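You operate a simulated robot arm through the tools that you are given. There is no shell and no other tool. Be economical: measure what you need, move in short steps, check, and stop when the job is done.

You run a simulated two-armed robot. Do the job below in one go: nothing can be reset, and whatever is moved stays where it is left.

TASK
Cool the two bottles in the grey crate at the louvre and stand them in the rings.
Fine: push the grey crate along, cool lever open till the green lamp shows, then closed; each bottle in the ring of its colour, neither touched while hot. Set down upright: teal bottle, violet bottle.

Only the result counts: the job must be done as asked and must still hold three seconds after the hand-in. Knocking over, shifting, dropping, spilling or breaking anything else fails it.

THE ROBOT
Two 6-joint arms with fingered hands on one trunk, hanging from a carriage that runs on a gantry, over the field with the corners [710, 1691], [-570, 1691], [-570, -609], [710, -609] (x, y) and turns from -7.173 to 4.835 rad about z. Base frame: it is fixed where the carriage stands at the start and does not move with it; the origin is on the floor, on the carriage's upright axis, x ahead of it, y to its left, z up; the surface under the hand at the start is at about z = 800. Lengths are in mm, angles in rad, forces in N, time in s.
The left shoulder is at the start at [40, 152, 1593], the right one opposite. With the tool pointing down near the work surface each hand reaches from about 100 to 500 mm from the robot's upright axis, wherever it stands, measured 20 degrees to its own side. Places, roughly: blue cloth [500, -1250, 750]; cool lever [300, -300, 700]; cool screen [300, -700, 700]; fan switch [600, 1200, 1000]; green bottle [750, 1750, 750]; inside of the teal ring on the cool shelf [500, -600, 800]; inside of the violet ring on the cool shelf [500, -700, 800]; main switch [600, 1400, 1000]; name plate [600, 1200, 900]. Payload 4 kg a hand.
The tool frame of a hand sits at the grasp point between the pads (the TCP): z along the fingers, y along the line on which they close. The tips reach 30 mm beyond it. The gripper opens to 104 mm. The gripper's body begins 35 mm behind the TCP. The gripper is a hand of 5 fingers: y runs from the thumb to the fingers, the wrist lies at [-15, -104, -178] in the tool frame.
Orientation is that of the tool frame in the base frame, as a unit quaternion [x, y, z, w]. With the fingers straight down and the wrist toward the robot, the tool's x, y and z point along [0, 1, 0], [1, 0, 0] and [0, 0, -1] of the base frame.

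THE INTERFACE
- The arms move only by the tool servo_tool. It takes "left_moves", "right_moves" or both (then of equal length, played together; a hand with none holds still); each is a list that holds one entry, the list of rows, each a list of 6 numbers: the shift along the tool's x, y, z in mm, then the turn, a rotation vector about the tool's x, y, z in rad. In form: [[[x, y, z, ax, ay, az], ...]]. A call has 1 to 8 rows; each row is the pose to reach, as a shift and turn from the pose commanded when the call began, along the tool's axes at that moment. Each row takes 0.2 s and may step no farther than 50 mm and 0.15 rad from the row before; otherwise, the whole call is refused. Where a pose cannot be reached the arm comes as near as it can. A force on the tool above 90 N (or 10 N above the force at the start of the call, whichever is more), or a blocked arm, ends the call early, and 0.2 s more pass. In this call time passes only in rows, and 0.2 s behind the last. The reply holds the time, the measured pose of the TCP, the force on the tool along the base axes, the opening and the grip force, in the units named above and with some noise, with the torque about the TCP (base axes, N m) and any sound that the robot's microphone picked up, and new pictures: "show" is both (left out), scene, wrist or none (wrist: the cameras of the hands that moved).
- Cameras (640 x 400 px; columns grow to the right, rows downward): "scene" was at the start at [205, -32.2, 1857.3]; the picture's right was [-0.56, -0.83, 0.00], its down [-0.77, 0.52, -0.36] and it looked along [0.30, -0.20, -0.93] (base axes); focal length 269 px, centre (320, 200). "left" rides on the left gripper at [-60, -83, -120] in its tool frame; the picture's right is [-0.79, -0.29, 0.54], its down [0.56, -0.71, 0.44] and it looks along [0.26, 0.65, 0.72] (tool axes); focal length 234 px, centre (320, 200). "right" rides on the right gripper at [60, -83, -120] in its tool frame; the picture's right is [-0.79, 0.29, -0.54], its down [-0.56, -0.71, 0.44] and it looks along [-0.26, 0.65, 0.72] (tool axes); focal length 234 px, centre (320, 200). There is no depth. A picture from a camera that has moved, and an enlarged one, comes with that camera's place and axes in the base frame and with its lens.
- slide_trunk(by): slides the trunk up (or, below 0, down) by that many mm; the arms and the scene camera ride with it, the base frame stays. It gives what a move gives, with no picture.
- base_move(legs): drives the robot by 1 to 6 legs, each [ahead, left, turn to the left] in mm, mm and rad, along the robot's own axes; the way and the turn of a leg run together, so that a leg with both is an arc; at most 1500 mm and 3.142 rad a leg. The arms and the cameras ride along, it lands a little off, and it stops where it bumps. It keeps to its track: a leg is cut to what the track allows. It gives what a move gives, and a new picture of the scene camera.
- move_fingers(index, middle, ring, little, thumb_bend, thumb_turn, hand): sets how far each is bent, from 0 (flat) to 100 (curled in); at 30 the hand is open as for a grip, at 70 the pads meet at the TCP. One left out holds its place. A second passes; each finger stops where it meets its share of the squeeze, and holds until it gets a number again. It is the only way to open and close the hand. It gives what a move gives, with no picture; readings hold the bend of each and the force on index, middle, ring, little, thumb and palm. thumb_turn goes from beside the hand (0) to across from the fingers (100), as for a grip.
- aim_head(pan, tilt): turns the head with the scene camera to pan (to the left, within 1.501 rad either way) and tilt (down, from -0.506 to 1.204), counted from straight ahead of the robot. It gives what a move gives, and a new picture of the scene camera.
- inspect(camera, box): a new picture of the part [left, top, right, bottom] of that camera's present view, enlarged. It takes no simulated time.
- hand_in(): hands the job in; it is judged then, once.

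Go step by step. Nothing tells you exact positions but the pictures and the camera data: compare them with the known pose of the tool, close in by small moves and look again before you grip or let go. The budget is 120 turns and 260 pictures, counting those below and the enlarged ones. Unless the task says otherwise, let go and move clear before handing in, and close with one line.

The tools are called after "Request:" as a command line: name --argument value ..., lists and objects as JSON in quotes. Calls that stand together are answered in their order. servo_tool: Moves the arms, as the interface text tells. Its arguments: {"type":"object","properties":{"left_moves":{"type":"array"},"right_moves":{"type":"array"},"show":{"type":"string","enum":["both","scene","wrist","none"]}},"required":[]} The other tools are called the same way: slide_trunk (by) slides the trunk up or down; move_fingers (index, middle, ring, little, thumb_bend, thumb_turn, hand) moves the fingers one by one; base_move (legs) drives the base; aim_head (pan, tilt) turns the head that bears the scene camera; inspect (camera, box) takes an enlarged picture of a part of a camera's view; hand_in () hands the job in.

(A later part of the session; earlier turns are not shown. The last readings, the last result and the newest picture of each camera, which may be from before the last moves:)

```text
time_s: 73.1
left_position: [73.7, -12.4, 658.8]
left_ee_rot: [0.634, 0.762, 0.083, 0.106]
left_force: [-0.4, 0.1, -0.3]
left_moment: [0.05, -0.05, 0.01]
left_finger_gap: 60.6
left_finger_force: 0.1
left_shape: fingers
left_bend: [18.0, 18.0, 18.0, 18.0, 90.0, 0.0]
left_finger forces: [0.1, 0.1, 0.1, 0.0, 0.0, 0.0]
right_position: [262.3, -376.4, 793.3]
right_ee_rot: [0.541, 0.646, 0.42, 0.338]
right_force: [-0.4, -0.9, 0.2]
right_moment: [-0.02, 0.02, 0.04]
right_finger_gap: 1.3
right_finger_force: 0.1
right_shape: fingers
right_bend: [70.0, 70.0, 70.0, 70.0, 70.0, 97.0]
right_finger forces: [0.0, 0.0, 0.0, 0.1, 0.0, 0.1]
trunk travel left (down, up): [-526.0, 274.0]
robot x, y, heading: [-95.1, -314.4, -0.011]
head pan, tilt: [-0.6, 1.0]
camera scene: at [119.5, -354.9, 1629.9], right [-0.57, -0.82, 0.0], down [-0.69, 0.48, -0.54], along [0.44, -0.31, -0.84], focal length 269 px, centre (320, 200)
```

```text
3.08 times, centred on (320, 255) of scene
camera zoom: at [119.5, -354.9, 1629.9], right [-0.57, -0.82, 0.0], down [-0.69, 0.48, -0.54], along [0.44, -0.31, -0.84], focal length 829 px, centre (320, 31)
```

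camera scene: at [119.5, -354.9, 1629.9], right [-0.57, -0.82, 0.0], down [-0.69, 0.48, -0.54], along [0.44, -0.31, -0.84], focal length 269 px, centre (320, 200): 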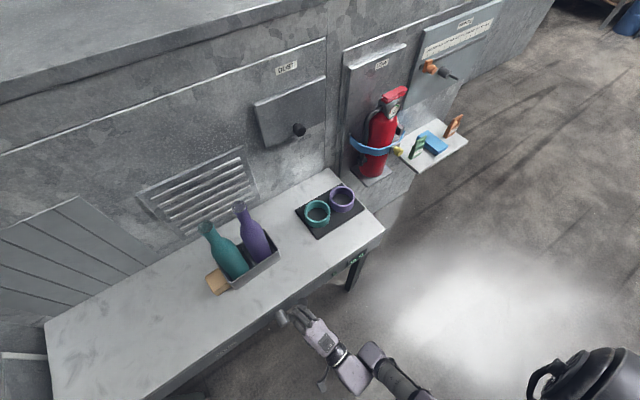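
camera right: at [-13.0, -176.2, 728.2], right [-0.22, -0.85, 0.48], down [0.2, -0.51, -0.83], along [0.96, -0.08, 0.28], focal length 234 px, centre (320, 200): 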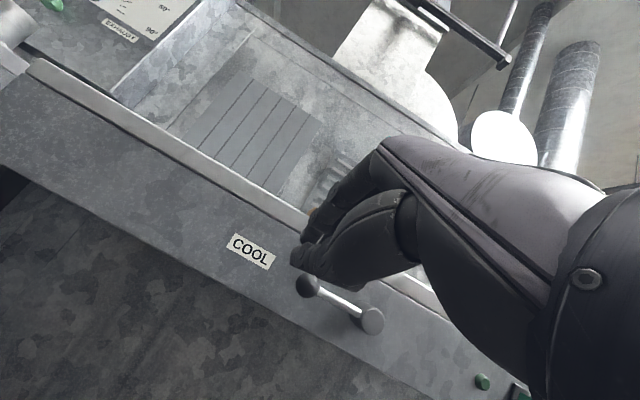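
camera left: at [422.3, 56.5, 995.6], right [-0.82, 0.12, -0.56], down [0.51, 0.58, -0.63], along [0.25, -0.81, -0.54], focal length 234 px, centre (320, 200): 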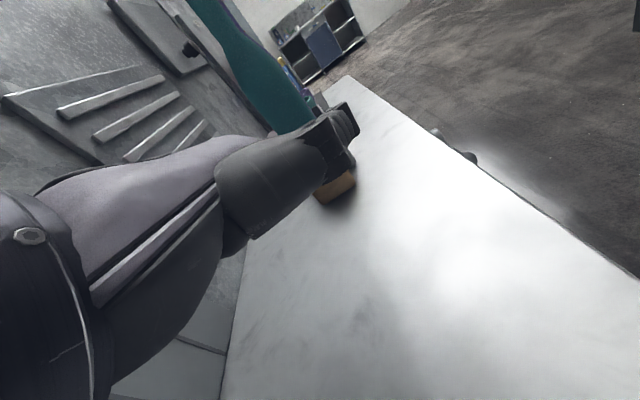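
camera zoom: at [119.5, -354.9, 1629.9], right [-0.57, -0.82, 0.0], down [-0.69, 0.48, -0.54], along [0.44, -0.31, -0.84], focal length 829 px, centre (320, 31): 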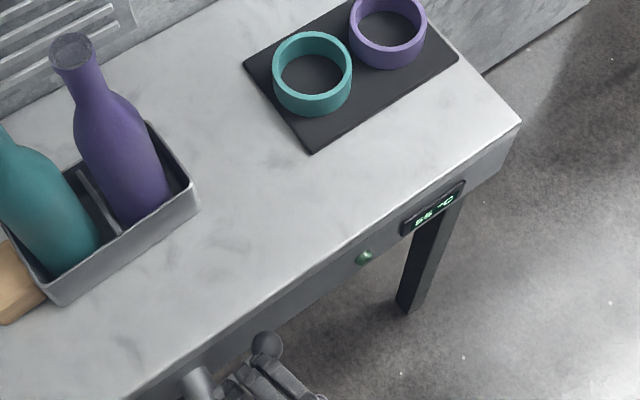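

The screen shows 55 °C and the lever is at about 135°. I press it further down on the right side.

Request:
base_move --legs '[[0, -25, 0]]'

Request:
slide_trunk --by -45

Request:
inspect --camera "right" --box '[200, 120, 520, 400]'

Request:
inspect --camera "scene" --box '[240, 190, 400, 320]'

```text
time_s: 73.9
left_position: [72.6, -35.7, 658.3]
left_ee_rot: [0.633, 0.762, 0.084, 0.106]
left_force: [-0.2, -0.5, 0.0]
left_moment: [0.01, 0.0, 0.03]
left_finger_gap: 60.4
left_finger_force: 0.1
left_shape: fingers
left_bend: [18.0, 18.0, 18.0, 18.0, 90.0, 0.0]
left_finger forces: [0.0, 0.0, 0.0, 0.0, 0.0, 0.1]
right_position: [262.0, -400.1, 793.2]
right_ee_rot: [0.541, 0.646, 0.42, 0.338]
right_force: [-0.6, -0.9, -0.2]
right_moment: [0.0, -0.02, 0.0]
right_finger_gap: 1.4
right_finger_force: 0.1
right_shape: fingers
right_bend: [70.0, 70.0, 70.0, 70.0, 70.0, 97.0]
right_finger forces: [0.0, 0.0, 0.0, 0.0, 0.0, 0.0]
trunk travel left (down, up): [-526.0, 274.0]
robot x, y, heading: [-96.6, -338.6, -0.015]
head pan, tilt: [-0.6, 1.0]
camera scene: at [119.2, -379.4, 1629.9], right [-0.57, -0.82, 0.0], down [-0.69, 0.48, -0.54], along [0.44, -0.31, -0.84], focal length 269 px, centre (320, 200)
```

scene: 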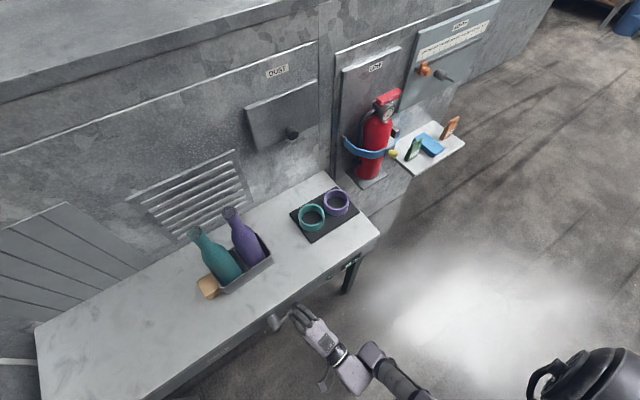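

```text
time_s: 74.8
left_position: [73.3, -34.5, 613.5]
left_ee_rot: [0.634, 0.762, 0.082, 0.106]
left_force: [-0.2, 0.2, 0.4]
left_moment: [0.01, 0.0, -0.02]
left_finger_gap: 60.5
left_finger_force: 0.1
left_shape: fingers
left_bend: [18.0, 18.0, 18.0, 18.0, 90.0, 0.0]
left_finger forces: [0.1, 0.0, 0.0, 0.0, 0.1, 0.0]
right_position: [261.9, -398.4, 748.4]
right_ee_rot: [0.541, 0.646, 0.419, 0.338]
right_force: [0.6, -0.5, 0.3]
right_moment: [0.01, -0.01, 0.02]
right_finger_gap: 1.6
right_finger_force: 0.1
right_shape: fingers
right_bend: [70.0, 70.0, 70.0, 70.0, 70.0, 97.0]
right_finger forces: [0.1, 0.1, 0.0, 0.0, 0.0, 0.1]
trunk travel left (down, up): [-481.0, 319.0]
robot x, y, heading: [-97.6, -331.5, -0.016]
head pan, tilt: [-0.6, 1.0]
```

```text
1.43 times, centred on (360, 260) of right
camera zoom: at [110.6, -365.8, 723.2], right [-0.22, -0.85, 0.48], down [0.2, -0.52, -0.83], along [0.96, -0.09, 0.28], focal length 334 px, centre (263, 114)
```

zoom: 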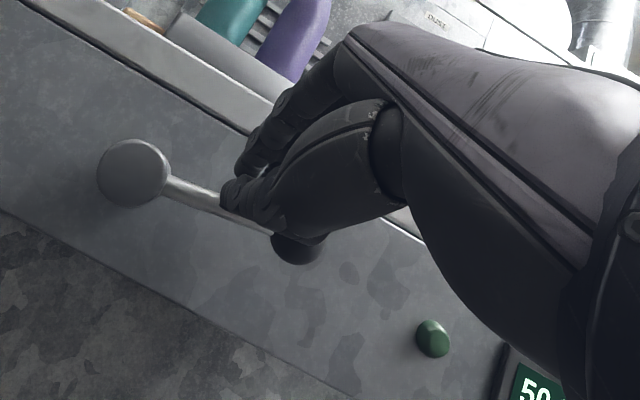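

```text
3.08 times, centred on (320, 255) of scene
camera zoom: at [119.3, -378.9, 1584.9], right [-0.57, -0.82, 0.0], down [-0.69, 0.48, -0.54], along [0.44, -0.31, -0.84], focal length 829 px, centre (320, 31)
```

zoom: 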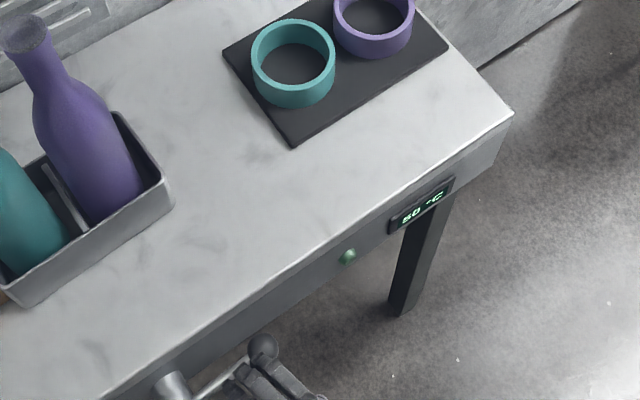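

Cooling is running fast now (50 °C). I reposition the hand beneath the ball so I can close it promptly when the lamp shows.

Request:
base_move --legs '[[-65, -18, 0]]'

Request:
slide_trunk --by -75

Request:
inspect --camera "scene" --box '[240, 170, 400, 300]'

```text
time_s: 75.8
left_position: [7.4, -53.0, 613.5]
left_ee_rot: [0.634, 0.762, 0.084, 0.105]
left_force: [-0.1, -0.7, 0.2]
left_moment: [0.03, -0.05, 0.01]
left_finger_gap: 60.8
left_finger_force: 0.0
left_shape: fingers
left_bend: [18.0, 18.0, 18.0, 18.0, 90.0, 0.0]
left_finger forces: [0.0, 0.1, 0.0, 0.1, 0.1, 0.0]
right_position: [195.4, -415.7, 746.9]
right_ee_rot: [0.541, 0.646, 0.419, 0.338]
right_force: [-0.4, -0.1, 0.3]
right_moment: [-0.01, -0.01, 0.01]
right_finger_gap: 1.6
right_finger_force: 0.1
right_shape: fingers
right_bend: [70.0, 70.0, 70.0, 70.0, 70.0, 97.0]
right_finger forces: [0.0, 0.0, 0.0, 0.0, 0.0, 0.0]
trunk travel left (down, up): [-481.0, 319.0]
robot x, y, heading: [-161.1, -351.9, -0.012]
head pan, tilt: [-0.6, 1.0]
camera scene: at [54.0, -396.2, 1584.7], right [-0.57, -0.82, 0.0], down [-0.69, 0.48, -0.54], along [0.44, -0.31, -0.84], focal length 269 px, centre (320, 200)
```

scene: 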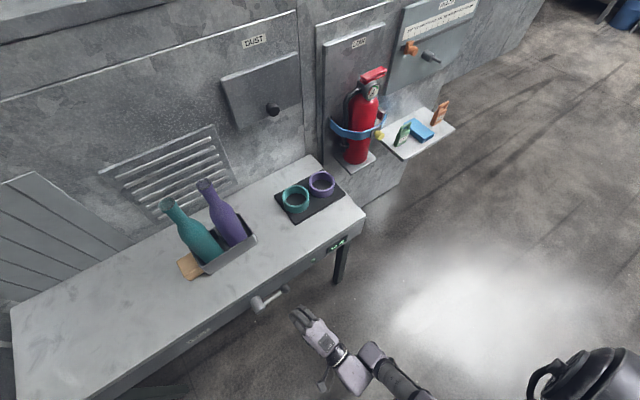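

```text
time_s: 76.9
left_position: [7.6, -51.9, 539.1]
left_ee_rot: [0.633, 0.762, 0.084, 0.106]
left_force: [0.6, -0.8, 0.0]
left_moment: [0.04, 0.02, -0.03]
left_finger_gap: 60.6
left_finger_force: 0.0
left_shape: fingers
left_bend: [18.0, 18.0, 18.0, 18.0, 90.0, 0.0]
left_finger forces: [0.0, 0.1, 0.0, 0.0, 0.0, 0.0]
right_position: [196.4, -415.4, 671.8]
right_ee_rot: [0.541, 0.646, 0.42, 0.338]
right_force: [0.5, -0.3, 0.6]
right_moment: [0.02, -0.02, -0.01]
right_finger_gap: 1.6
right_finger_force: 0.1
right_shape: fingers
right_bend: [70.0, 70.0, 70.0, 70.0, 70.0, 97.0]
right_finger forces: [0.0, 0.0, 0.1, 0.0, 0.1, 0.0]
trunk travel left (down, up): [-406.0, 394.0]
robot x, y, heading: [-161.8, -354.0, -0.014]
head pan, tilt: [-0.6, 1.0]
```

```text
3.08 times, centred on (320, 235) of scene
camera zoom: at [54.6, -396.0, 1509.9], right [-0.57, -0.82, 0.0], down [-0.69, 0.48, -0.54], along [0.44, -0.31, -0.84], focal length 829 px, centre (320, 92)
```

zoom: 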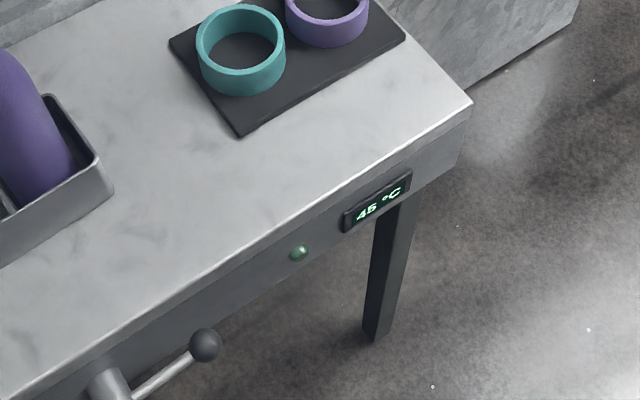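

45 °C. Moving the hand under the ball.

Request:
base_move --legs '[[80, 0, 0]]'

Request:
inspect --camera "scene" --box '[240, 190, 400, 320]'

```text
time_s: 78.0
left_position: [89.6, -52.6, 537.7]
left_ee_rot: [0.633, 0.763, 0.084, 0.106]
left_force: [0.6, -0.9, -0.4]
left_moment: [0.0, -0.02, 0.0]
left_finger_gap: 60.4
left_finger_force: 0.0
left_shape: fingers
left_bend: [18.0, 18.0, 18.0, 18.0, 90.0, 0.0]
left_finger forces: [0.0, 0.0, 0.0, 0.0, 0.0, 0.0]
right_position: [278.1, -415.8, 673.6]
right_ee_rot: [0.54, 0.646, 0.42, 0.337]
right_force: [0.0, 0.2, 0.8]
right_moment: [0.0, 0.0, 0.02]
right_finger_gap: 1.4
right_finger_force: 0.0
right_shape: fingers
right_bend: [70.0, 70.0, 70.0, 70.0, 70.0, 97.0]
right_finger forces: [0.0, 0.0, 0.1, 0.0, 0.0, 0.0]
trunk travel left (down, up): [-406.0, 394.0]
robot x, y, heading: [-79.6, -354.3, -0.006]
head pan, tilt: [-0.6, 1.0]
camera scene: at [134.9, -396.7, 1510.0], right [-0.57, -0.82, 0.0], down [-0.69, 0.48, -0.54], along [0.44, -0.31, -0.84], focal length 269 px, centre (320, 200)
```

scene: 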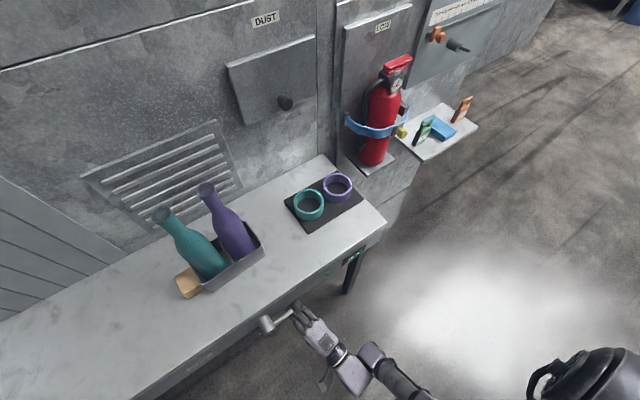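

```text
3.08 times, centred on (320, 255) of scene
camera zoom: at [134.9, -396.7, 1510.0], right [-0.57, -0.82, 0.0], down [-0.69, 0.48, -0.54], along [0.44, -0.31, -0.84], focal length 829 px, centre (320, 31)
```

zoom: 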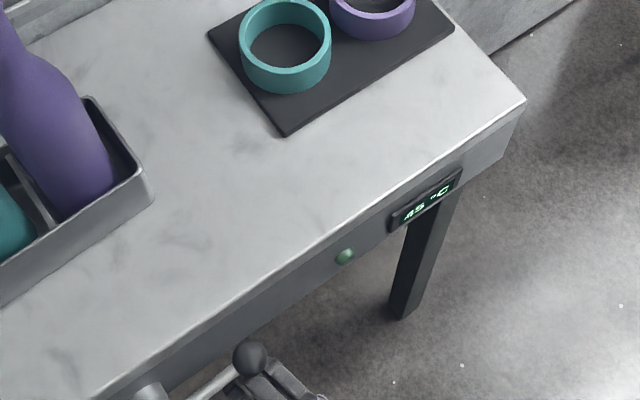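

Request:
servo_tool --left_moves '[[[0, 0, 0, 0, 0, 0], [0, 0, 0, 0, 0, 0], [0, 0, 0, 0, 0, 0], [0, 0, 0, 0, 0, 0], [0, 0, 0, 0, 0, 0], [0, 0, 0, 0, 0, 0]]]' --show "none"

Request:
inspect --camera "scene" --box '[300, 220, 380, 290]'

```text
time_s: 79.4
left_position: [87.6, -52.7, 538.2]
left_ee_rot: [0.633, 0.762, 0.085, 0.106]
left_force: [0.3, -0.2, -0.2]
left_moment: [0.02, 0.03, 0.03]
left_finger_gap: 60.8
left_finger_force: 0.1
left_shape: fingers
left_bend: [18.0, 18.0, 18.0, 18.0, 90.0, 0.0]
left_finger forces: [0.0, 0.0, 0.0, 0.0, 0.0, 0.0]
right_position: [277.7, -416.2, 672.9]
right_ee_rot: [0.541, 0.645, 0.419, 0.339]
right_force: [-0.3, -0.9, -0.3]
right_moment: [-0.01, -0.01, 0.01]
right_finger_gap: 1.5
right_finger_force: 0.1
right_shape: fingers
right_bend: [70.0, 70.0, 70.0, 70.0, 70.0, 97.0]
right_finger forces: [0.1, 0.0, 0.0, 0.0, 0.0, 0.1]
trunk travel left (down, up): [-406.0, 394.0]
robot x, y, heading: [-78.9, -354.4, -0.005]
head pan, tilt: [-0.6, 1.0]
```

```text
5.71 times, centred on (340, 255) of scene
camera zoom: at [134.6, -396.7, 1509.9], right [-0.57, -0.82, 0.0], down [-0.69, 0.48, -0.54], along [0.44, -0.31, -0.84], focal length 1540 px, centre (206, -114)
```

zoom: 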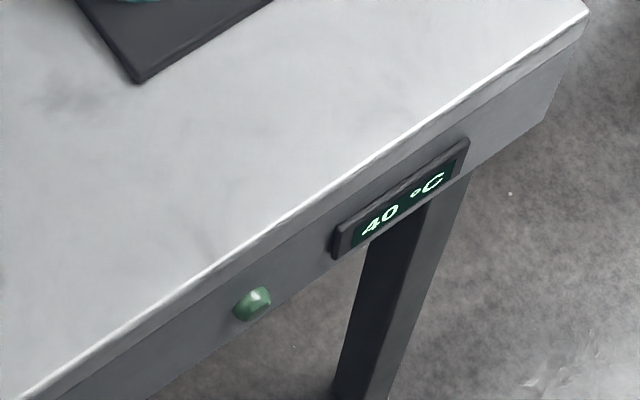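

40 °C, lamp still dark; waiting on.

Request:
servo_tool --left_moves '[[[0, 0, 0, 0, 0, 0], [0, 0, 0, 0, 0, 0], [0, 0, 0, 0, 0, 0], [0, 0, 0, 0, 0, 0], [0, 0, 0, 0, 0, 0], [0, 0, 0, 0, 0, 0], [0, 0, 0, 0, 0, 0], [0, 0, 0, 0, 0, 0]]]' --show "none"

Request:
inspect --camera "scene" --box '[300, 220, 380, 290]'

```text
time_s: 81.2
left_position: [87.9, -52.2, 537.7]
left_ee_rot: [0.634, 0.762, 0.084, 0.106]
left_force: [0.0, 0.8, 0.3]
left_moment: [0.0, 0.03, -0.01]
left_finger_gap: 60.8
left_finger_force: 0.0
left_shape: fingers
left_bend: [18.0, 18.0, 18.0, 18.0, 90.0, 0.0]
left_finger forces: [0.0, 0.0, 0.0, 0.0, 0.0, 0.0]
right_position: [277.4, -415.6, 673.1]
right_ee_rot: [0.54, 0.646, 0.42, 0.338]
right_force: [-0.1, 0.7, -0.3]
right_moment: [-0.01, 0.01, 0.0]
right_finger_gap: 1.3
right_finger_force: 0.1
right_shape: fingers
right_bend: [70.0, 70.0, 70.0, 70.0, 70.0, 97.0]
right_finger forces: [0.0, 0.0, 0.0, 0.0, 0.0, 0.0]
trunk travel left (down, up): [-406.0, 394.0]
robot x, y, heading: [-83.7, -351.2, -0.011]
head pan, tilt: [-0.6, 1.0]
```

```text
5.71 times, centred on (340, 255) of scene
camera zoom: at [134.6, -396.7, 1509.9], right [-0.57, -0.82, 0.0], down [-0.69, 0.48, -0.54], along [0.44, -0.31, -0.84], focal length 1540 px, centre (206, -114)
```

zoom: 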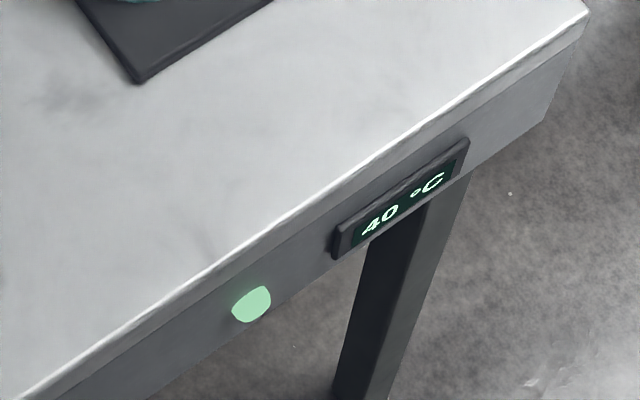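

Green lamp is on. Closing: lift the ball back over the top.

Request:
slide_trunk --by 70

Request:
base_move --legs '[[-8, 25, 0]]'

Request:
slide_trunk --by 40

Request:
inspect --camera "right" --box '[160, 120, 520, 400]'

```text
time_s: 82.3
left_position: [88.1, -52.6, 609.1]
left_ee_rot: [0.633, 0.762, 0.083, 0.106]
left_force: [-0.3, -0.1, 0.2]
left_moment: [-0.01, 0.03, -0.03]
left_finger_gap: 60.5
left_finger_force: 0.1
left_shape: fingers
left_bend: [18.0, 18.0, 18.0, 18.0, 90.0, 0.0]
left_finger forces: [0.0, 0.0, 0.1, 0.0, 0.0, 0.0]
right_position: [277.4, -417.1, 743.7]
right_ee_rot: [0.541, 0.646, 0.42, 0.338]
right_force: [-0.2, -1.2, 0.0]
right_moment: [0.01, -0.02, 0.01]
right_finger_gap: 1.8
right_finger_force: 0.5
right_shape: fingers
right_bend: [70.0, 70.0, 70.0, 70.0, 70.0, 97.0]
right_finger forces: [0.1, 0.8, 0.1, 0.0, 0.1, 0.0]
trunk travel left (down, up): [-476.0, 324.0]
robot x, y, heading: [-81.1, -356.8, -0.01]
head pan, tilt: [-0.6, 1.0]
```

```text
time_s: 83.1
left_position: [79.4, -27.1, 607.5]
left_ee_rot: [0.634, 0.762, 0.084, 0.105]
left_force: [0.5, 1.3, 0.7]
left_moment: [-0.02, 0.02, 0.01]
left_finger_gap: 60.5
left_finger_force: 0.1
left_shape: fingers
left_bend: [18.0, 18.0, 18.0, 18.0, 90.0, 0.0]
left_finger forces: [0.0, 0.1, 0.1, 0.0, 0.1, 0.1]
right_position: [268.7, -389.8, 742.4]
right_ee_rot: [0.541, 0.646, 0.42, 0.338]
right_force: [-0.9, -0.2, 0.4]
right_moment: [0.01, -0.02, -0.04]
right_finger_gap: 1.3
right_finger_force: 0.8
right_shape: fingers
right_bend: [70.0, 70.0, 70.0, 70.0, 70.0, 97.0]
right_finger forces: [0.0, 1.4, 0.0, 0.0, 0.0, 0.1]
trunk travel left (down, up): [-476.0, 324.0]
robot x, y, heading: [-90.5, -331.7, -0.014]
head pan, tilt: [-0.6, 1.0]
camera scene: at [126.6, -371.7, 1579.8], right [-0.57, -0.82, 0.0], down [-0.69, 0.48, -0.54], along [0.44, -0.31, -0.84], focal length 269 px, centre (320, 200)
```

scene: 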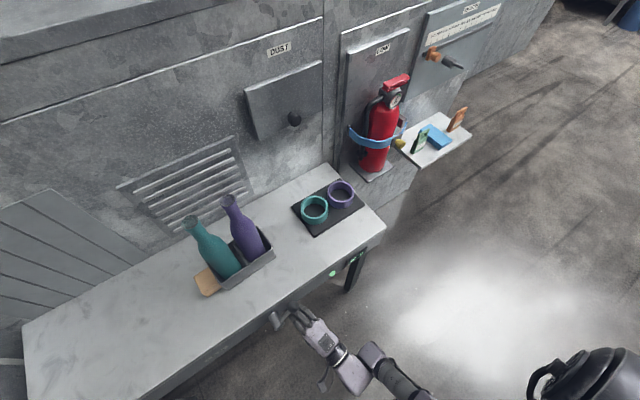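

```text
time_s: 83.9
left_position: [80.3, -28.1, 648.6]
left_ee_rot: [0.634, 0.761, 0.084, 0.105]
left_force: [-0.3, -0.5, -0.9]
left_moment: [0.03, -0.03, 0.03]
left_finger_gap: 60.7
left_finger_force: 0.1
left_shape: fingers
left_bend: [18.0, 18.0, 18.0, 18.0, 90.0, 0.0]
left_finger forces: [0.1, 0.0, 0.0, 0.0, 0.0, 0.0]
right_position: [267.7, -392.6, 783.8]
right_ee_rot: [0.541, 0.646, 0.42, 0.337]
right_force: [-3.3, -0.9, -0.8]
right_moment: [0.02, 0.01, 0.0]
right_finger_gap: 0.0
right_finger_force: 1.4
right_shape: fingers
right_bend: [70.0, 70.0, 70.0, 70.0, 70.0, 97.0]
right_finger forces: [3.1, 0.0, 0.1, 0.0, 0.0, 0.1]
trunk travel left (down, up): [-516.0, 284.0]
robot x, y, heading: [-89.2, -325.7, -0.012]
head pan, tilt: [-0.6, 1.0]
```

```text
1.43 times, centred on (340, 260) of right
camera zoom: at [117.5, -359.2, 758.2], right [-0.22, -0.85, 0.48], down [0.2, -0.52, -0.83], along [0.96, -0.09, 0.28], focal length 334 px, centre (291, 114)
```

zoom: 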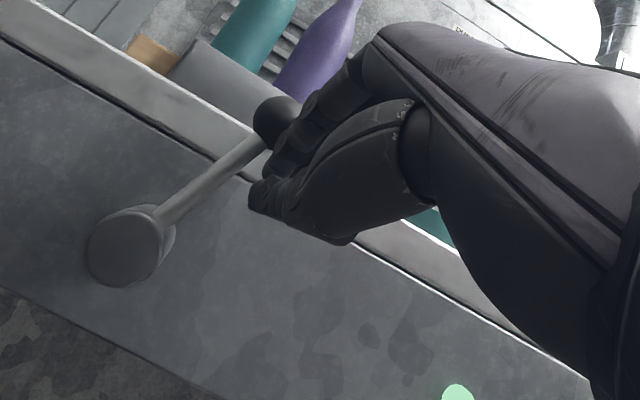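

Request:
base_move --legs '[[0, 85, 0]]'

Request:
inspect --camera "right" --box '[100, 120, 460, 400]'

```text
time_s: 85.0
left_position: [80.6, 57.8, 649.2]
left_ee_rot: [0.633, 0.762, 0.085, 0.105]
left_force: [-0.6, 0.7, 0.1]
left_moment: [-0.01, 0.0, 0.0]
left_finger_gap: 60.5
left_finger_force: 0.1
left_shape: fingers
left_bend: [18.0, 18.0, 18.0, 18.0, 90.0, 0.0]
left_finger forces: [0.0, 0.0, 0.0, 0.0, 0.1, 0.0]
right_position: [270.3, -307.0, 783.9]
right_ee_rot: [0.541, 0.646, 0.419, 0.338]
right_force: [-0.8, 0.3, -0.6]
right_moment: [-0.02, 0.03, -0.02]
right_finger_gap: 1.4
right_finger_force: 0.2
right_shape: fingers
right_bend: [70.0, 70.0, 70.0, 70.0, 70.0, 97.0]
right_finger forces: [0.0, 0.1, 0.0, 0.0, 0.0, 0.0]
trunk travel left (down, up): [-516.0, 284.0]
robot x, y, heading: [-87.0, -240.5, -0.008]
head pan, tilt: [-0.6, 1.0]
camera scene: at [127.7, -287.1, 1619.8], right [-0.57, -0.82, 0.0], down [-0.69, 0.48, -0.54], along [0.44, -0.31, -0.84], focal length 269 px, centre (320, 200)
```

scene: 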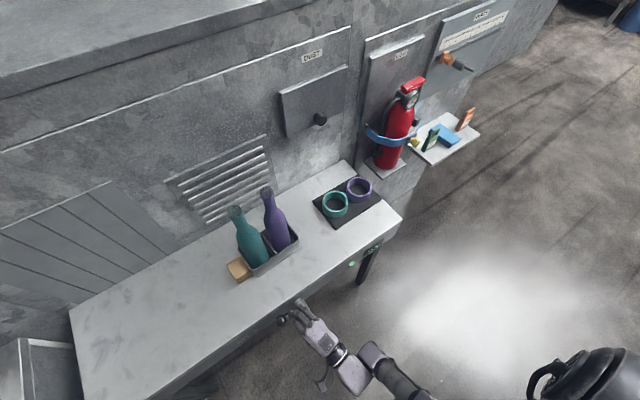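

```text
1.43 times, centred on (280, 260) of right
camera zoom: at [119.2, -273.3, 758.4], right [-0.22, -0.85, 0.47], down [0.2, -0.51, -0.83], along [0.96, -0.09, 0.28], focal length 334 px, centre (377, 114)
```

zoom: 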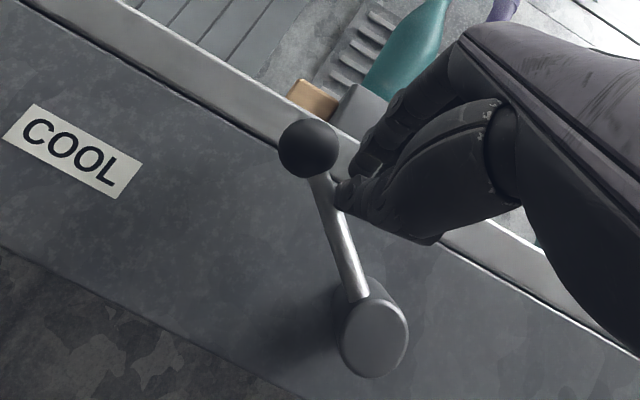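

Request:
base_move --legs '[[0, 55, 0]]'

Request:
slide_trunk --by -40

Request:
inspect --camera "right" --box '[160, 120, 520, 400]'

```text
time_s: 86.0
left_position: [82.4, 112.6, 648.5]
left_ee_rot: [0.634, 0.762, 0.083, 0.105]
left_force: [0.1, 1.2, 0.3]
left_moment: [0.01, 0.03, -0.01]
left_finger_gap: 60.8
left_finger_force: 0.0
left_shape: fingers
left_bend: [18.0, 18.0, 18.0, 18.0, 90.0, 0.0]
left_finger forces: [0.0, 0.0, 0.1, 0.0, 0.1, 0.0]
right_position: [270.3, -250.9, 783.0]
right_ee_rot: [0.541, 0.646, 0.42, 0.338]
right_force: [-0.1, -0.4, -0.2]
right_moment: [-0.02, -0.03, -0.02]
right_finger_gap: 1.1
right_finger_force: 0.1
right_shape: fingers
right_bend: [70.0, 70.0, 70.0, 70.0, 70.0, 97.0]
right_finger forces: [0.1, 0.0, 0.0, 0.0, 0.1, 0.0]
trunk travel left (down, up): [-516.0, 284.0]
robot x, y, heading: [-86.0, -186.8, -0.005]
head pan, tilt: [-0.6, 1.0]
camera scene: at [128.0, -232.3, 1619.8], right [-0.57, -0.82, 0.0], down [-0.69, 0.48, -0.54], along [0.44, -0.31, -0.84], focal length 269 px, centre (320, 200)
```

scene: 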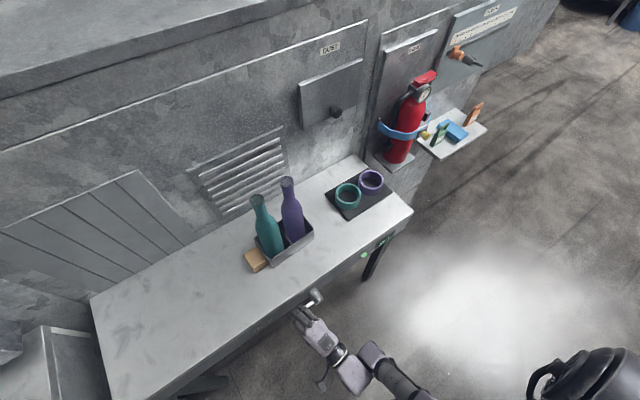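

```text
time_s: 86.8
left_position: [81.4, 111.9, 607.7]
left_ee_rot: [0.634, 0.761, 0.083, 0.105]
left_force: [0.2, -0.2, -0.3]
left_moment: [0.01, -0.01, 0.01]
left_finger_gap: 60.6
left_finger_force: 0.0
left_shape: fingers
left_bend: [18.0, 18.0, 18.0, 18.0, 90.0, 0.0]
left_finger forces: [0.0, 0.0, 0.0, 0.0, 0.1, 0.0]
right_position: [270.2, -250.9, 743.8]
right_ee_rot: [0.541, 0.645, 0.42, 0.339]
right_force: [-4.0, -0.7, 8.2]
right_moment: [0.05, -0.09, 0.04]
right_finger_gap: 0.1
right_finger_force: 5.7
right_shape: fingers
right_bend: [67.0, 70.0, 70.0, 70.0, 74.0, 97.0]
right_finger forces: [0.0, 0.0, 0.0, 0.0, 10.7, 0.0]
trunk travel left (down, up): [-476.0, 324.0]
robot x, y, heading: [-89.8, -190.5, -0.012]
head pan, tilt: [-0.6, 1.0]
```

```text
1.43 times, centred on (340, 260) of right
camera zoom: at [119.4, -219.3, 718.8], right [-0.22, -0.85, 0.47], down [0.2, -0.51, -0.83], along [0.96, -0.09, 0.28], focal length 334 px, centre (291, 114)
```

zoom: 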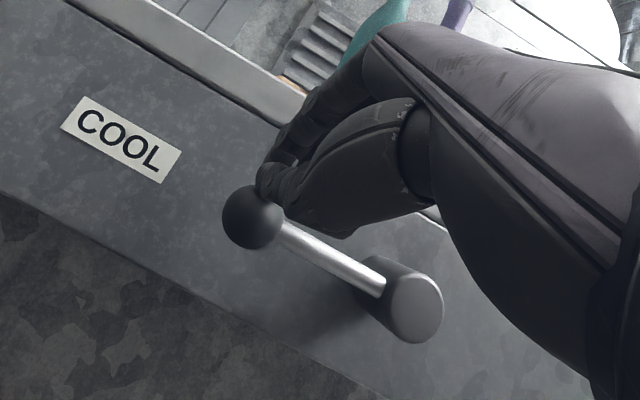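

The lever is back horizontal (closed, against its stop). I back off, raise the trunk, and check lamp and screen.

Request:
slide_trunk --by 20

Request:
base_move --legs '[[-110, 0, 0]]'

Request:
inspect --camera "scene" --box '[220, 180, 420, 330]'

Request:
slide_trunk --by 330

```text
time_s: 87.5
left_position: [82.0, 111.6, 628.5]
left_ee_rot: [0.634, 0.762, 0.084, 0.105]
left_force: [1.0, 0.0, 0.1]
left_moment: [-0.01, 0.01, -0.01]
left_finger_gap: 60.7
left_finger_force: 0.0
left_shape: fingers
left_bend: [18.0, 18.0, 18.0, 18.0, 90.0, 0.0]
left_finger forces: [0.0, 0.0, 0.1, 0.0, 0.0, 0.1]
right_position: [269.6, -251.8, 763.0]
right_ee_rot: [0.541, 0.645, 0.42, 0.338]
right_force: [-1.1, -0.1, -0.1]
right_moment: [-0.02, 0.01, 0.01]
right_finger_gap: 1.3
right_finger_force: 0.2
right_shape: fingers
right_bend: [70.0, 70.0, 70.0, 70.0, 70.0, 97.0]
right_finger forces: [0.1, 0.0, 0.0, 0.1, 0.0, 0.0]
trunk travel left (down, up): [-496.0, 304.0]
robot x, y, heading: [-88.1, -191.9, -0.012]
head pan, tilt: [-0.6, 1.0]
```

```text
time_s: 88.6
left_position: [-27.6, 113.2, 628.2]
left_ee_rot: [0.635, 0.761, 0.084, 0.105]
left_force: [-0.1, -0.6, 0.1]
left_moment: [-0.01, -0.05, 0.01]
left_finger_gap: 60.6
left_finger_force: 0.1
left_shape: fingers
left_bend: [18.0, 18.0, 18.0, 18.0, 90.0, 0.0]
left_finger forces: [0.0, 0.0, 0.0, 0.0, 0.1, 0.0]
right_position: [159.7, -250.8, 764.1]
right_ee_rot: [0.542, 0.645, 0.419, 0.338]
right_force: [-1.0, 0.3, -0.7]
right_moment: [0.0, -0.01, 0.01]
right_finger_gap: 1.4
right_finger_force: 0.0
right_shape: fingers
right_bend: [70.0, 70.0, 70.0, 70.0, 70.0, 97.0]
right_finger forces: [0.0, 0.0, 0.0, 0.1, 0.1, 0.0]
trunk travel left (down, up): [-496.0, 304.0]
robot x, y, heading: [-198.0, -188.0, -0.016]
head pan, tilt: [-0.6, 1.0]
camera scene: at [18.4, -231.6, 1599.7], right [-0.57, -0.82, 0.0], down [-0.69, 0.48, -0.54], along [0.44, -0.31, -0.84], focal length 269 px, centre (320, 200)
```

scene: 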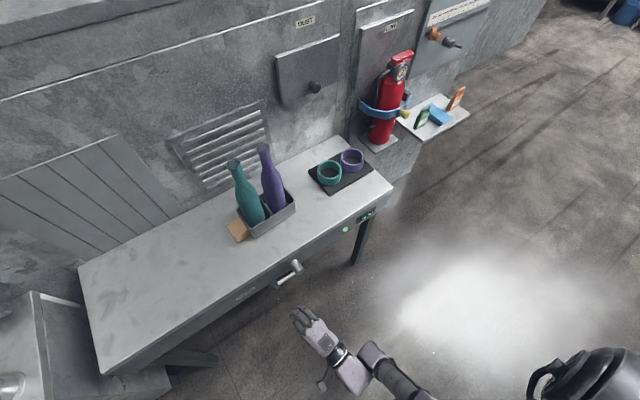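

```text
2.67 times, centred on (320, 255) of scene
camera zoom: at [18.4, -231.6, 1599.7], right [-0.57, -0.82, 0.0], down [-0.69, 0.48, -0.54], along [0.44, -0.31, -0.84], focal length 718 px, centre (320, 53)
```

zoom: 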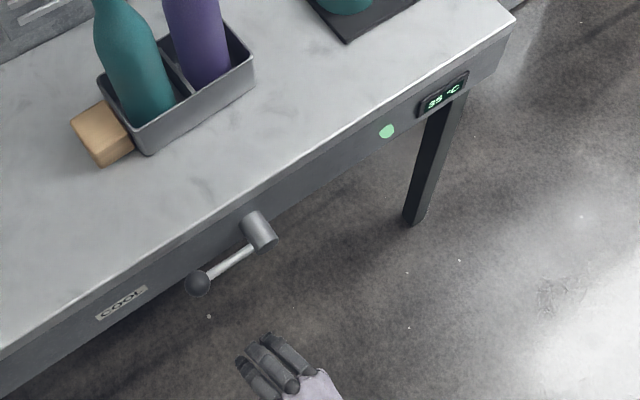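

```text
time_s: 91.7
left_position: [-28.1, 111.8, 932.4]
left_ee_rot: [0.634, 0.761, 0.084, 0.106]
left_force: [0.5, 0.3, -0.6]
left_moment: [0.01, -0.03, 0.0]
left_finger_gap: 60.6
left_finger_force: 0.2
left_shape: fingers
left_bend: [18.0, 18.0, 18.0, 18.0, 90.0, 0.0]
left_finger forces: [0.1, 0.1, 0.1, 0.0, 0.0, 0.0]
right_position: [161.2, -251.8, 1067.7]
right_ee_rot: [0.541, 0.645, 0.42, 0.338]
right_force: [-0.9, 0.4, 0.3]
right_moment: [0.01, -0.03, 0.01]
right_finger_gap: 1.2
right_finger_force: 0.1
right_shape: fingers
right_bend: [70.0, 70.0, 70.0, 70.0, 70.0, 97.0]
right_finger forces: [0.0, 0.0, 0.1, 0.1, 0.0, 0.0]
right hand out of reach, approached as far as the arm can: row 1
trunk travel left (down, up): [-800.0, 0.0]
robot x, y, heading: [-197.1, -190.9, -0.016]
head pan, tilt: [-0.6, 1.0]
```

Lamp green, lever closed, temperature falling. Now I bring the right hand back to pointing down for a neck grasp from above.

Request:
servo_tool --right_moves '[[[-20, 5, -8, 0.142, -0.015, 0.019], [-41, 10, -16, 0.283, -0.031, 0.039], [-61, 15, -24, 0.425, -0.046, 0.058], [-82, 20, -32, 0.566, -0.061, 0.078], [-102, 25, -40, 0.708, -0.077, 0.097], [-123, 30, -48, 0.85, -0.092, 0.116], [-143, 35, -56, 0.991, -0.108, 0.136], [-164, 39, -65, 1.133, -0.123, 0.155]]]' --show "none"

Request:
move_fingers --hand "right" --index 30 --middle 30 --ring 30 --little 30 --thumb_bend 30

```text
time_s: 93.5
left_position: [-27.0, 112.1, 933.2]
left_ee_rot: [0.634, 0.761, 0.083, 0.106]
left_force: [-0.4, 0.4, 1.1]
left_moment: [-0.02, -0.02, -0.01]
left_finger_gap: 60.8
left_finger_force: 0.1
left_shape: fingers
left_bend: [18.0, 18.0, 18.0, 18.0, 90.0, 0.0]
left_finger forces: [0.0, 0.0, 0.0, 0.1, 0.1, 0.0]
right_position: [150.4, -422.1, 1126.9]
right_ee_rot: [0.708, 0.706, 0.001, 0.001]
right_force: [-0.9, -0.2, -0.2]
right_moment: [0.01, -0.01, -0.02]
right_finger_gap: 1.2
right_finger_force: 0.1
right_shape: fingers
right_bend: [70.0, 70.0, 70.0, 70.0, 70.0, 97.0]
right_finger forces: [0.0, 0.1, 0.1, 0.0, 0.0, 0.1]
right hand out of reach, approached as far as the arm can: row 3, 4
trunk travel left (down, up): [-800.0, 0.0]
robot x, y, heading: [-198.7, -186.5, -0.015]
head pan, tilt: [-0.6, 1.0]
```

```text
time_s: 94.5
left_position: [-27.4, 111.7, 931.6]
left_ee_rot: [0.634, 0.761, 0.084, 0.105]
left_force: [0.4, 0.6, 0.5]
left_moment: [0.0, 0.01, 0.02]
left_finger_gap: 60.4
left_finger_force: 0.0
left_shape: fingers
left_bend: [18.0, 18.0, 18.0, 18.0, 90.0, 0.0]
left_finger forces: [0.1, 0.0, 0.0, 0.0, 0.0, 0.0]
right_position: [150.8, -421.4, 1126.6]
right_ee_rot: [0.707, 0.707, 0.0, 0.0]
right_force: [1.4, -0.3, -0.1]
right_moment: [-0.04, 0.01, -0.03]
right_finger_gap: 103.0
right_finger_force: 0.0
right_shape: fingers
right_bend: [30.0, 30.0, 30.0, 30.0, 30.0, 97.0]
right_finger forces: [0.1, 0.1, 0.1, 0.1, 0.0, 0.0]
trunk travel left (down, up): [-800.0, 0.0]
robot x, y, heading: [-197.0, -188.0, -0.017]
head pan, tilt: [-0.6, 1.0]
```

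Request:
servo_tool --right_moves '[[[-25, 0, -24, 0, 0, 0], [-50, 0, -48, 0, 0, 0], [-75, 0, -72, 0, 0, 0], [-100, 0, -95, 0, 0, 0]]]' --show "wrist"

Request:
aim_head --pan -0.5 --tilt 0.9

```text
time_s: 95.5
left_position: [-26.3, 113.5, 932.3]
left_ee_rot: [0.634, 0.762, 0.083, 0.105]
left_force: [0.1, -0.5, 0.2]
left_moment: [0.01, -0.03, 0.01]
left_finger_gap: 60.8
left_finger_force: 0.1
left_shape: fingers
left_bend: [18.0, 18.0, 18.0, 18.0, 90.0, 0.0]
left_finger forces: [0.0, 0.0, 0.0, 0.0, 0.0, 0.1]
right_position: [150.3, -523.2, 1222.2]
right_ee_rot: [0.707, 0.708, -0.001, 0.0]
right_force: [-0.6, -0.1, 0.1]
right_moment: [-0.04, -0.03, -0.03]
right_finger_gap: 102.8
right_finger_force: 0.0
right_shape: fingers
right_bend: [30.0, 30.0, 30.0, 30.0, 30.0, 97.0]
right_finger forces: [0.0, 0.1, 0.0, 0.0, 0.0, 0.0]
trunk travel left (down, up): [-800.0, 0.0]
robot x, y, heading: [-199.7, -189.9, -0.016]
head pan, tilt: [-0.6, 1.0]
camera right: at [68.7, -461.6, 1341.0], right [0.29, -0.79, 0.54], down [-0.71, -0.56, -0.44], along [0.65, -0.26, -0.72], focal length 234 px, centre (320, 200)
```

right: 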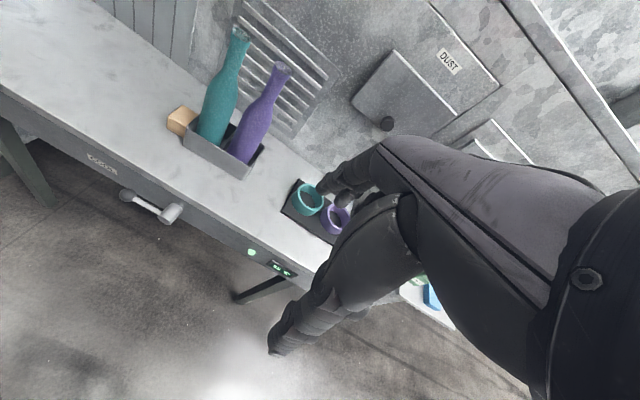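

```text
time_s: 96.1
left_position: [-27.8, 113.1, 932.4]
left_ee_rot: [0.634, 0.761, 0.084, 0.104]
left_force: [-0.6, -0.1, 0.5]
left_moment: [0.0, 0.03, 0.0]
left_finger_gap: 60.7
left_finger_force: 0.0
left_shape: fingers
left_bend: [18.0, 18.0, 18.0, 18.0, 90.0, 0.0]
left_finger forces: [0.0, 0.0, 0.0, 0.1, 0.0, 0.0]
right_position: [150.5, -521.3, 1221.7]
right_ee_rot: [0.707, 0.707, 0.0, 0.001]
right_force: [-0.5, 0.6, 0.0]
right_moment: [0.03, -0.05, -0.05]
right_finger_gap: 102.8
right_finger_force: 0.0
right_shape: fingers
right_bend: [30.0, 30.0, 30.0, 30.0, 30.0, 97.0]
right_finger forces: [0.0, 0.0, 0.0, 0.0, 0.0, 0.0]
trunk travel left (down, up): [-800.0, 0.0]
robot x, y, heading: [-197.9, -191.2, -0.008]
head pan, tilt: [-0.499, 0.901]
camera scene: at [27.6, -228.5, 1910.6], right [-0.49, -0.87, 0.0], down [-0.68, 0.38, -0.62], along [0.54, -0.3, -0.78], focal length 269 px, centre (320, 200)
```

scene: 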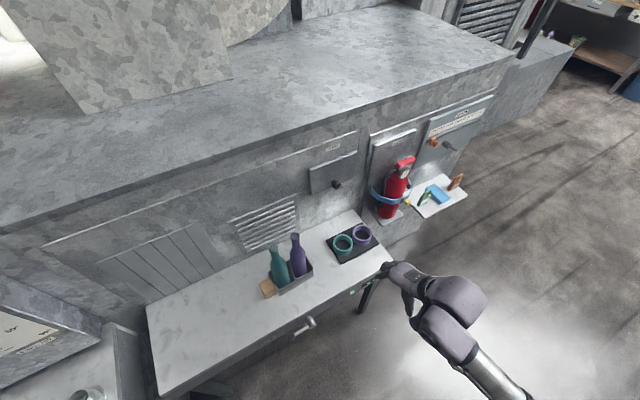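

Request:
inspect --camera "right" --box '[160, 10, 320, 190]'

Request:
inspect --camera "scene" --box '[240, 210, 390, 310]'

```text
2.22 times, centred on (240, 100) of right
camera zoom: at [68.7, -461.1, 1340.4], right [0.29, -0.79, 0.54], down [-0.71, -0.56, -0.44], along [0.65, -0.26, -0.72], focal length 520 px, centre (498, 422)
```

zoom: 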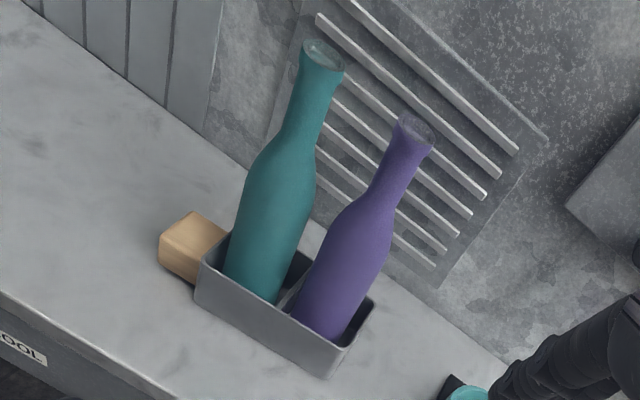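

```text
4.00 times, centred on (315, 260) of scene
camera zoom: at [27.6, -228.5, 1910.6], right [-0.49, -0.87, 0.0], down [-0.68, 0.38, -0.62], along [0.54, -0.3, -0.78], focal length 1078 px, centre (340, -40)
```

zoom: 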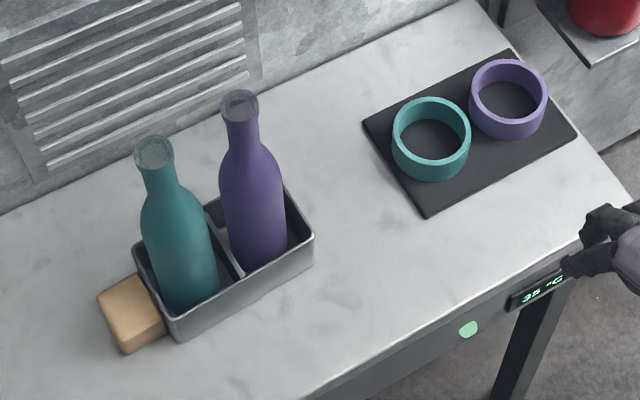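

Bottle tops: violet ≈(487,−385,1110), teal ≈(480,−303,1110). I'll take violet first by the neck from above; drive so the right hand is over it.

Request:
base_move --legs '[[335, 141, 0]]'

Request:
inspect --camera "right" --box '[200, 60, 460, 320]'

```text
time_s: 98.5
left_position: [311.2, 251.4, 931.7]
left_ee_rot: [0.633, 0.763, 0.084, 0.105]
left_force: [0.2, -0.2, -0.1]
left_moment: [-0.02, 0.0, 0.01]
left_finger_gap: 60.5
left_finger_force: 0.1
left_shape: fingers
left_bend: [18.0, 18.0, 18.0, 18.0, 90.0, 0.0]
left_finger forces: [0.0, 0.0, 0.1, 0.1, 0.0, 0.0]
right_position: [490.9, -382.8, 1221.4]
right_ee_rot: [0.706, 0.708, -0.001, 0.0]
right_force: [-0.4, 0.8, 0.2]
right_moment: [0.0, 0.0, 0.0]
right_finger_gap: 102.8
right_finger_force: 0.1
right_shape: fingers
right_bend: [30.0, 30.0, 30.0, 30.0, 30.0, 97.0]
right_finger forces: [0.0, 0.0, 0.0, 0.1, 0.0, 0.0]
trunk travel left (down, up): [-800.0, 0.0]
robot x, y, heading: [141.1, -50.3, -0.01]
head pan, tilt: [-0.499, 0.901]
camera scene: at [367.4, -90.2, 1910.7], right [-0.49, -0.87, 0.0], down [-0.68, 0.38, -0.62], along [0.54, -0.3, -0.78], focal length 269 px, centre (320, 200)
```

scene: 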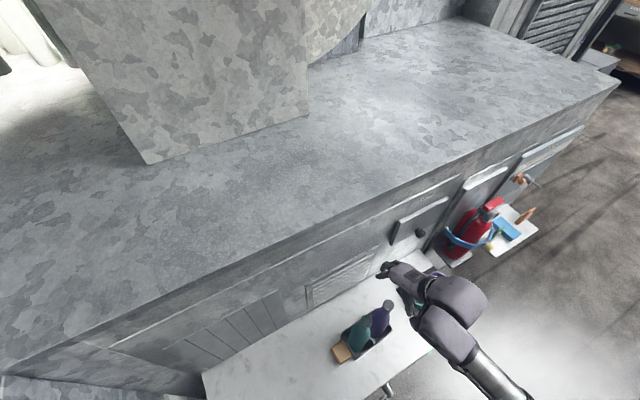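

```text
1.54 times, centred on (330, 190) of right
camera zoom: at [408.9, -322.9, 1340.5], right [0.29, -0.79, 0.54], down [-0.7, -0.56, -0.44], along [0.65, -0.26, -0.72], focal length 360 px, centre (305, 215)
```

zoom: 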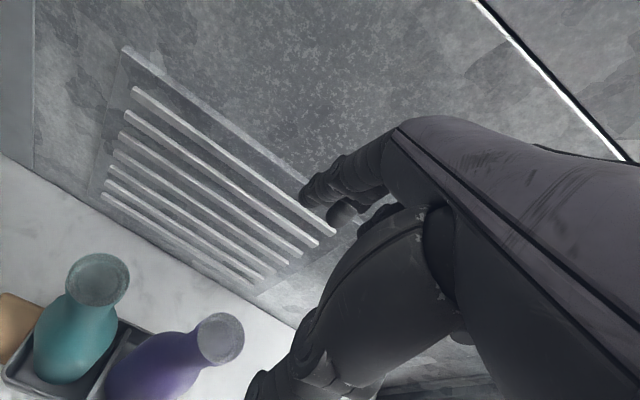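

Request:
servo_tool --right_moves '[[[-1, -3, 30, 0, 0, 0], [-1, -3, 60, 0, 0, 0], [-1, -3, 90, 0, 0, 0]]]' --show "both"

```text
time_s: 99.3
left_position: [311.2, 252.1, 932.6]
left_ee_rot: [0.632, 0.763, 0.084, 0.105]
left_force: [0.2, -0.4, -0.8]
left_moment: [0.03, 0.0, -0.01]
left_finger_gap: 60.6
left_finger_force: 0.0
left_shape: fingers
left_bend: [18.0, 18.0, 18.0, 18.0, 90.0, 0.0]
left_finger forces: [0.1, 0.0, 0.1, 0.1, 0.0, 0.0]
right_position: [488.4, -384.9, 1130.7]
right_ee_rot: [0.706, 0.708, -0.001, 0.0]
right_force: [0.2, -0.4, 0.6]
right_moment: [0.02, -0.01, -0.01]
right_finger_gap: 102.9
right_finger_force: 0.1
right_shape: fingers
right_bend: [30.0, 30.0, 30.0, 30.0, 30.0, 97.0]
right_finger forces: [0.1, 0.0, 0.0, 0.0, 0.0, 0.0]
trunk travel left (down, up): [-800.0, 0.0]
robot x, y, heading: [148.1, -49.9, -0.008]
head pan, tilt: [-0.499, 0.901]
camera scene: at [367.4, -90.2, 1910.7], right [-0.49, -0.87, 0.0], down [-0.68, 0.38, -0.62], along [0.54, -0.3, -0.78], focal length 269 px, centre (320, 200)
camera right: at [405.5, -324.2, 1250.0], right [0.29, -0.79, 0.54], down [-0.7, -0.56, -0.44], along [0.65, -0.26, -0.72], focal length 234 px, centre (320, 200)
```

scene: 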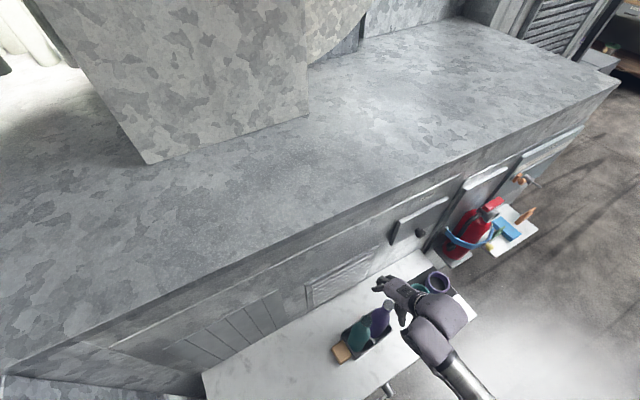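
right: 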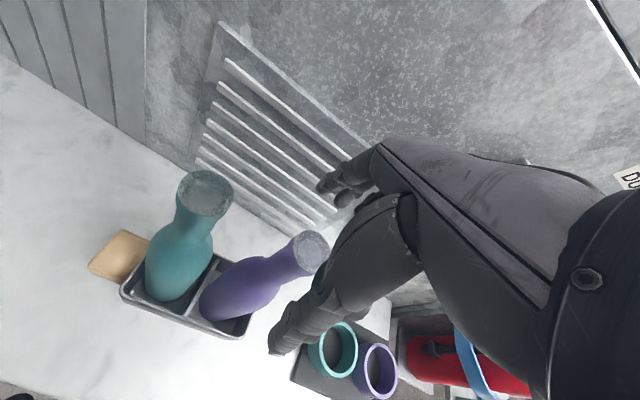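

Request:
servo_tool --right_moves '[[[1, -1, 15, 0, 0, 0], [1, -1, 30, 0, 0, 0], [1, -1, 44, 0, 0, 0]]]' --show "wrist"

Request:
inspect --camera "right" --box '[180, 100, 440, 360]'

```text
time_s: 100.1
left_position: [311.7, 251.2, 933.0]
left_ee_rot: [0.633, 0.762, 0.083, 0.105]
left_force: [0.4, -0.6, -0.6]
left_moment: [-0.06, -0.01, 0.01]
left_finger_gap: 60.6
left_finger_force: 0.0
left_shape: fingers
left_bend: [18.0, 18.0, 18.0, 18.0, 90.0, 0.0]
left_finger forces: [0.0, 0.1, 0.0, 0.1, 0.0, 0.0]
right_position: [488.1, -382.1, 1087.3]
right_ee_rot: [0.707, 0.708, 0.0, 0.001]
right_force: [0.6, -0.2, -0.9]
right_moment: [-0.03, 0.0, 0.0]
right_finger_gap: 103.2
right_finger_force: 0.1
right_shape: fingers
right_bend: [30.0, 30.0, 30.0, 30.0, 30.0, 97.0]
right_finger forces: [0.0, 0.0, 0.0, 0.0, 0.0, 0.1]
trunk travel left (down, up): [-800.0, 0.0]
robot x, y, heading: [141.6, -49.5, -0.008]
head pan, tilt: [-0.499, 0.901]
camera right: at [405.1, -322.6, 1206.5], right [0.29, -0.79, 0.54], down [-0.7, -0.56, -0.44], along [0.65, -0.26, -0.72], focal length 234 px, centre (320, 200)
```

right: 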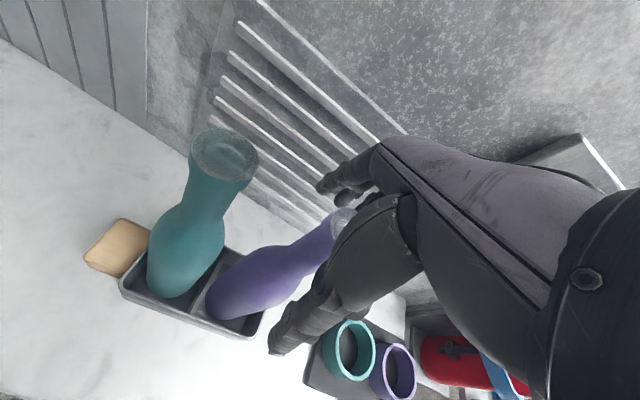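

```text
1.54 times, centred on (310, 230) of right
camera zoom: at [405.1, -322.6, 1206.5], right [0.29, -0.79, 0.54], down [-0.7, -0.56, -0.44], along [0.65, -0.26, -0.72], focal length 360 px, centre (335, 154)
```

zoom: 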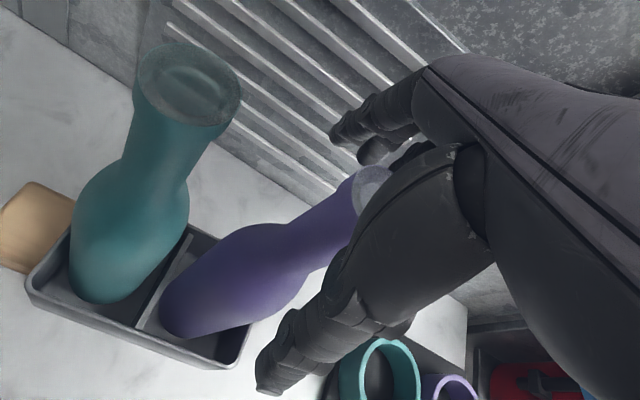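

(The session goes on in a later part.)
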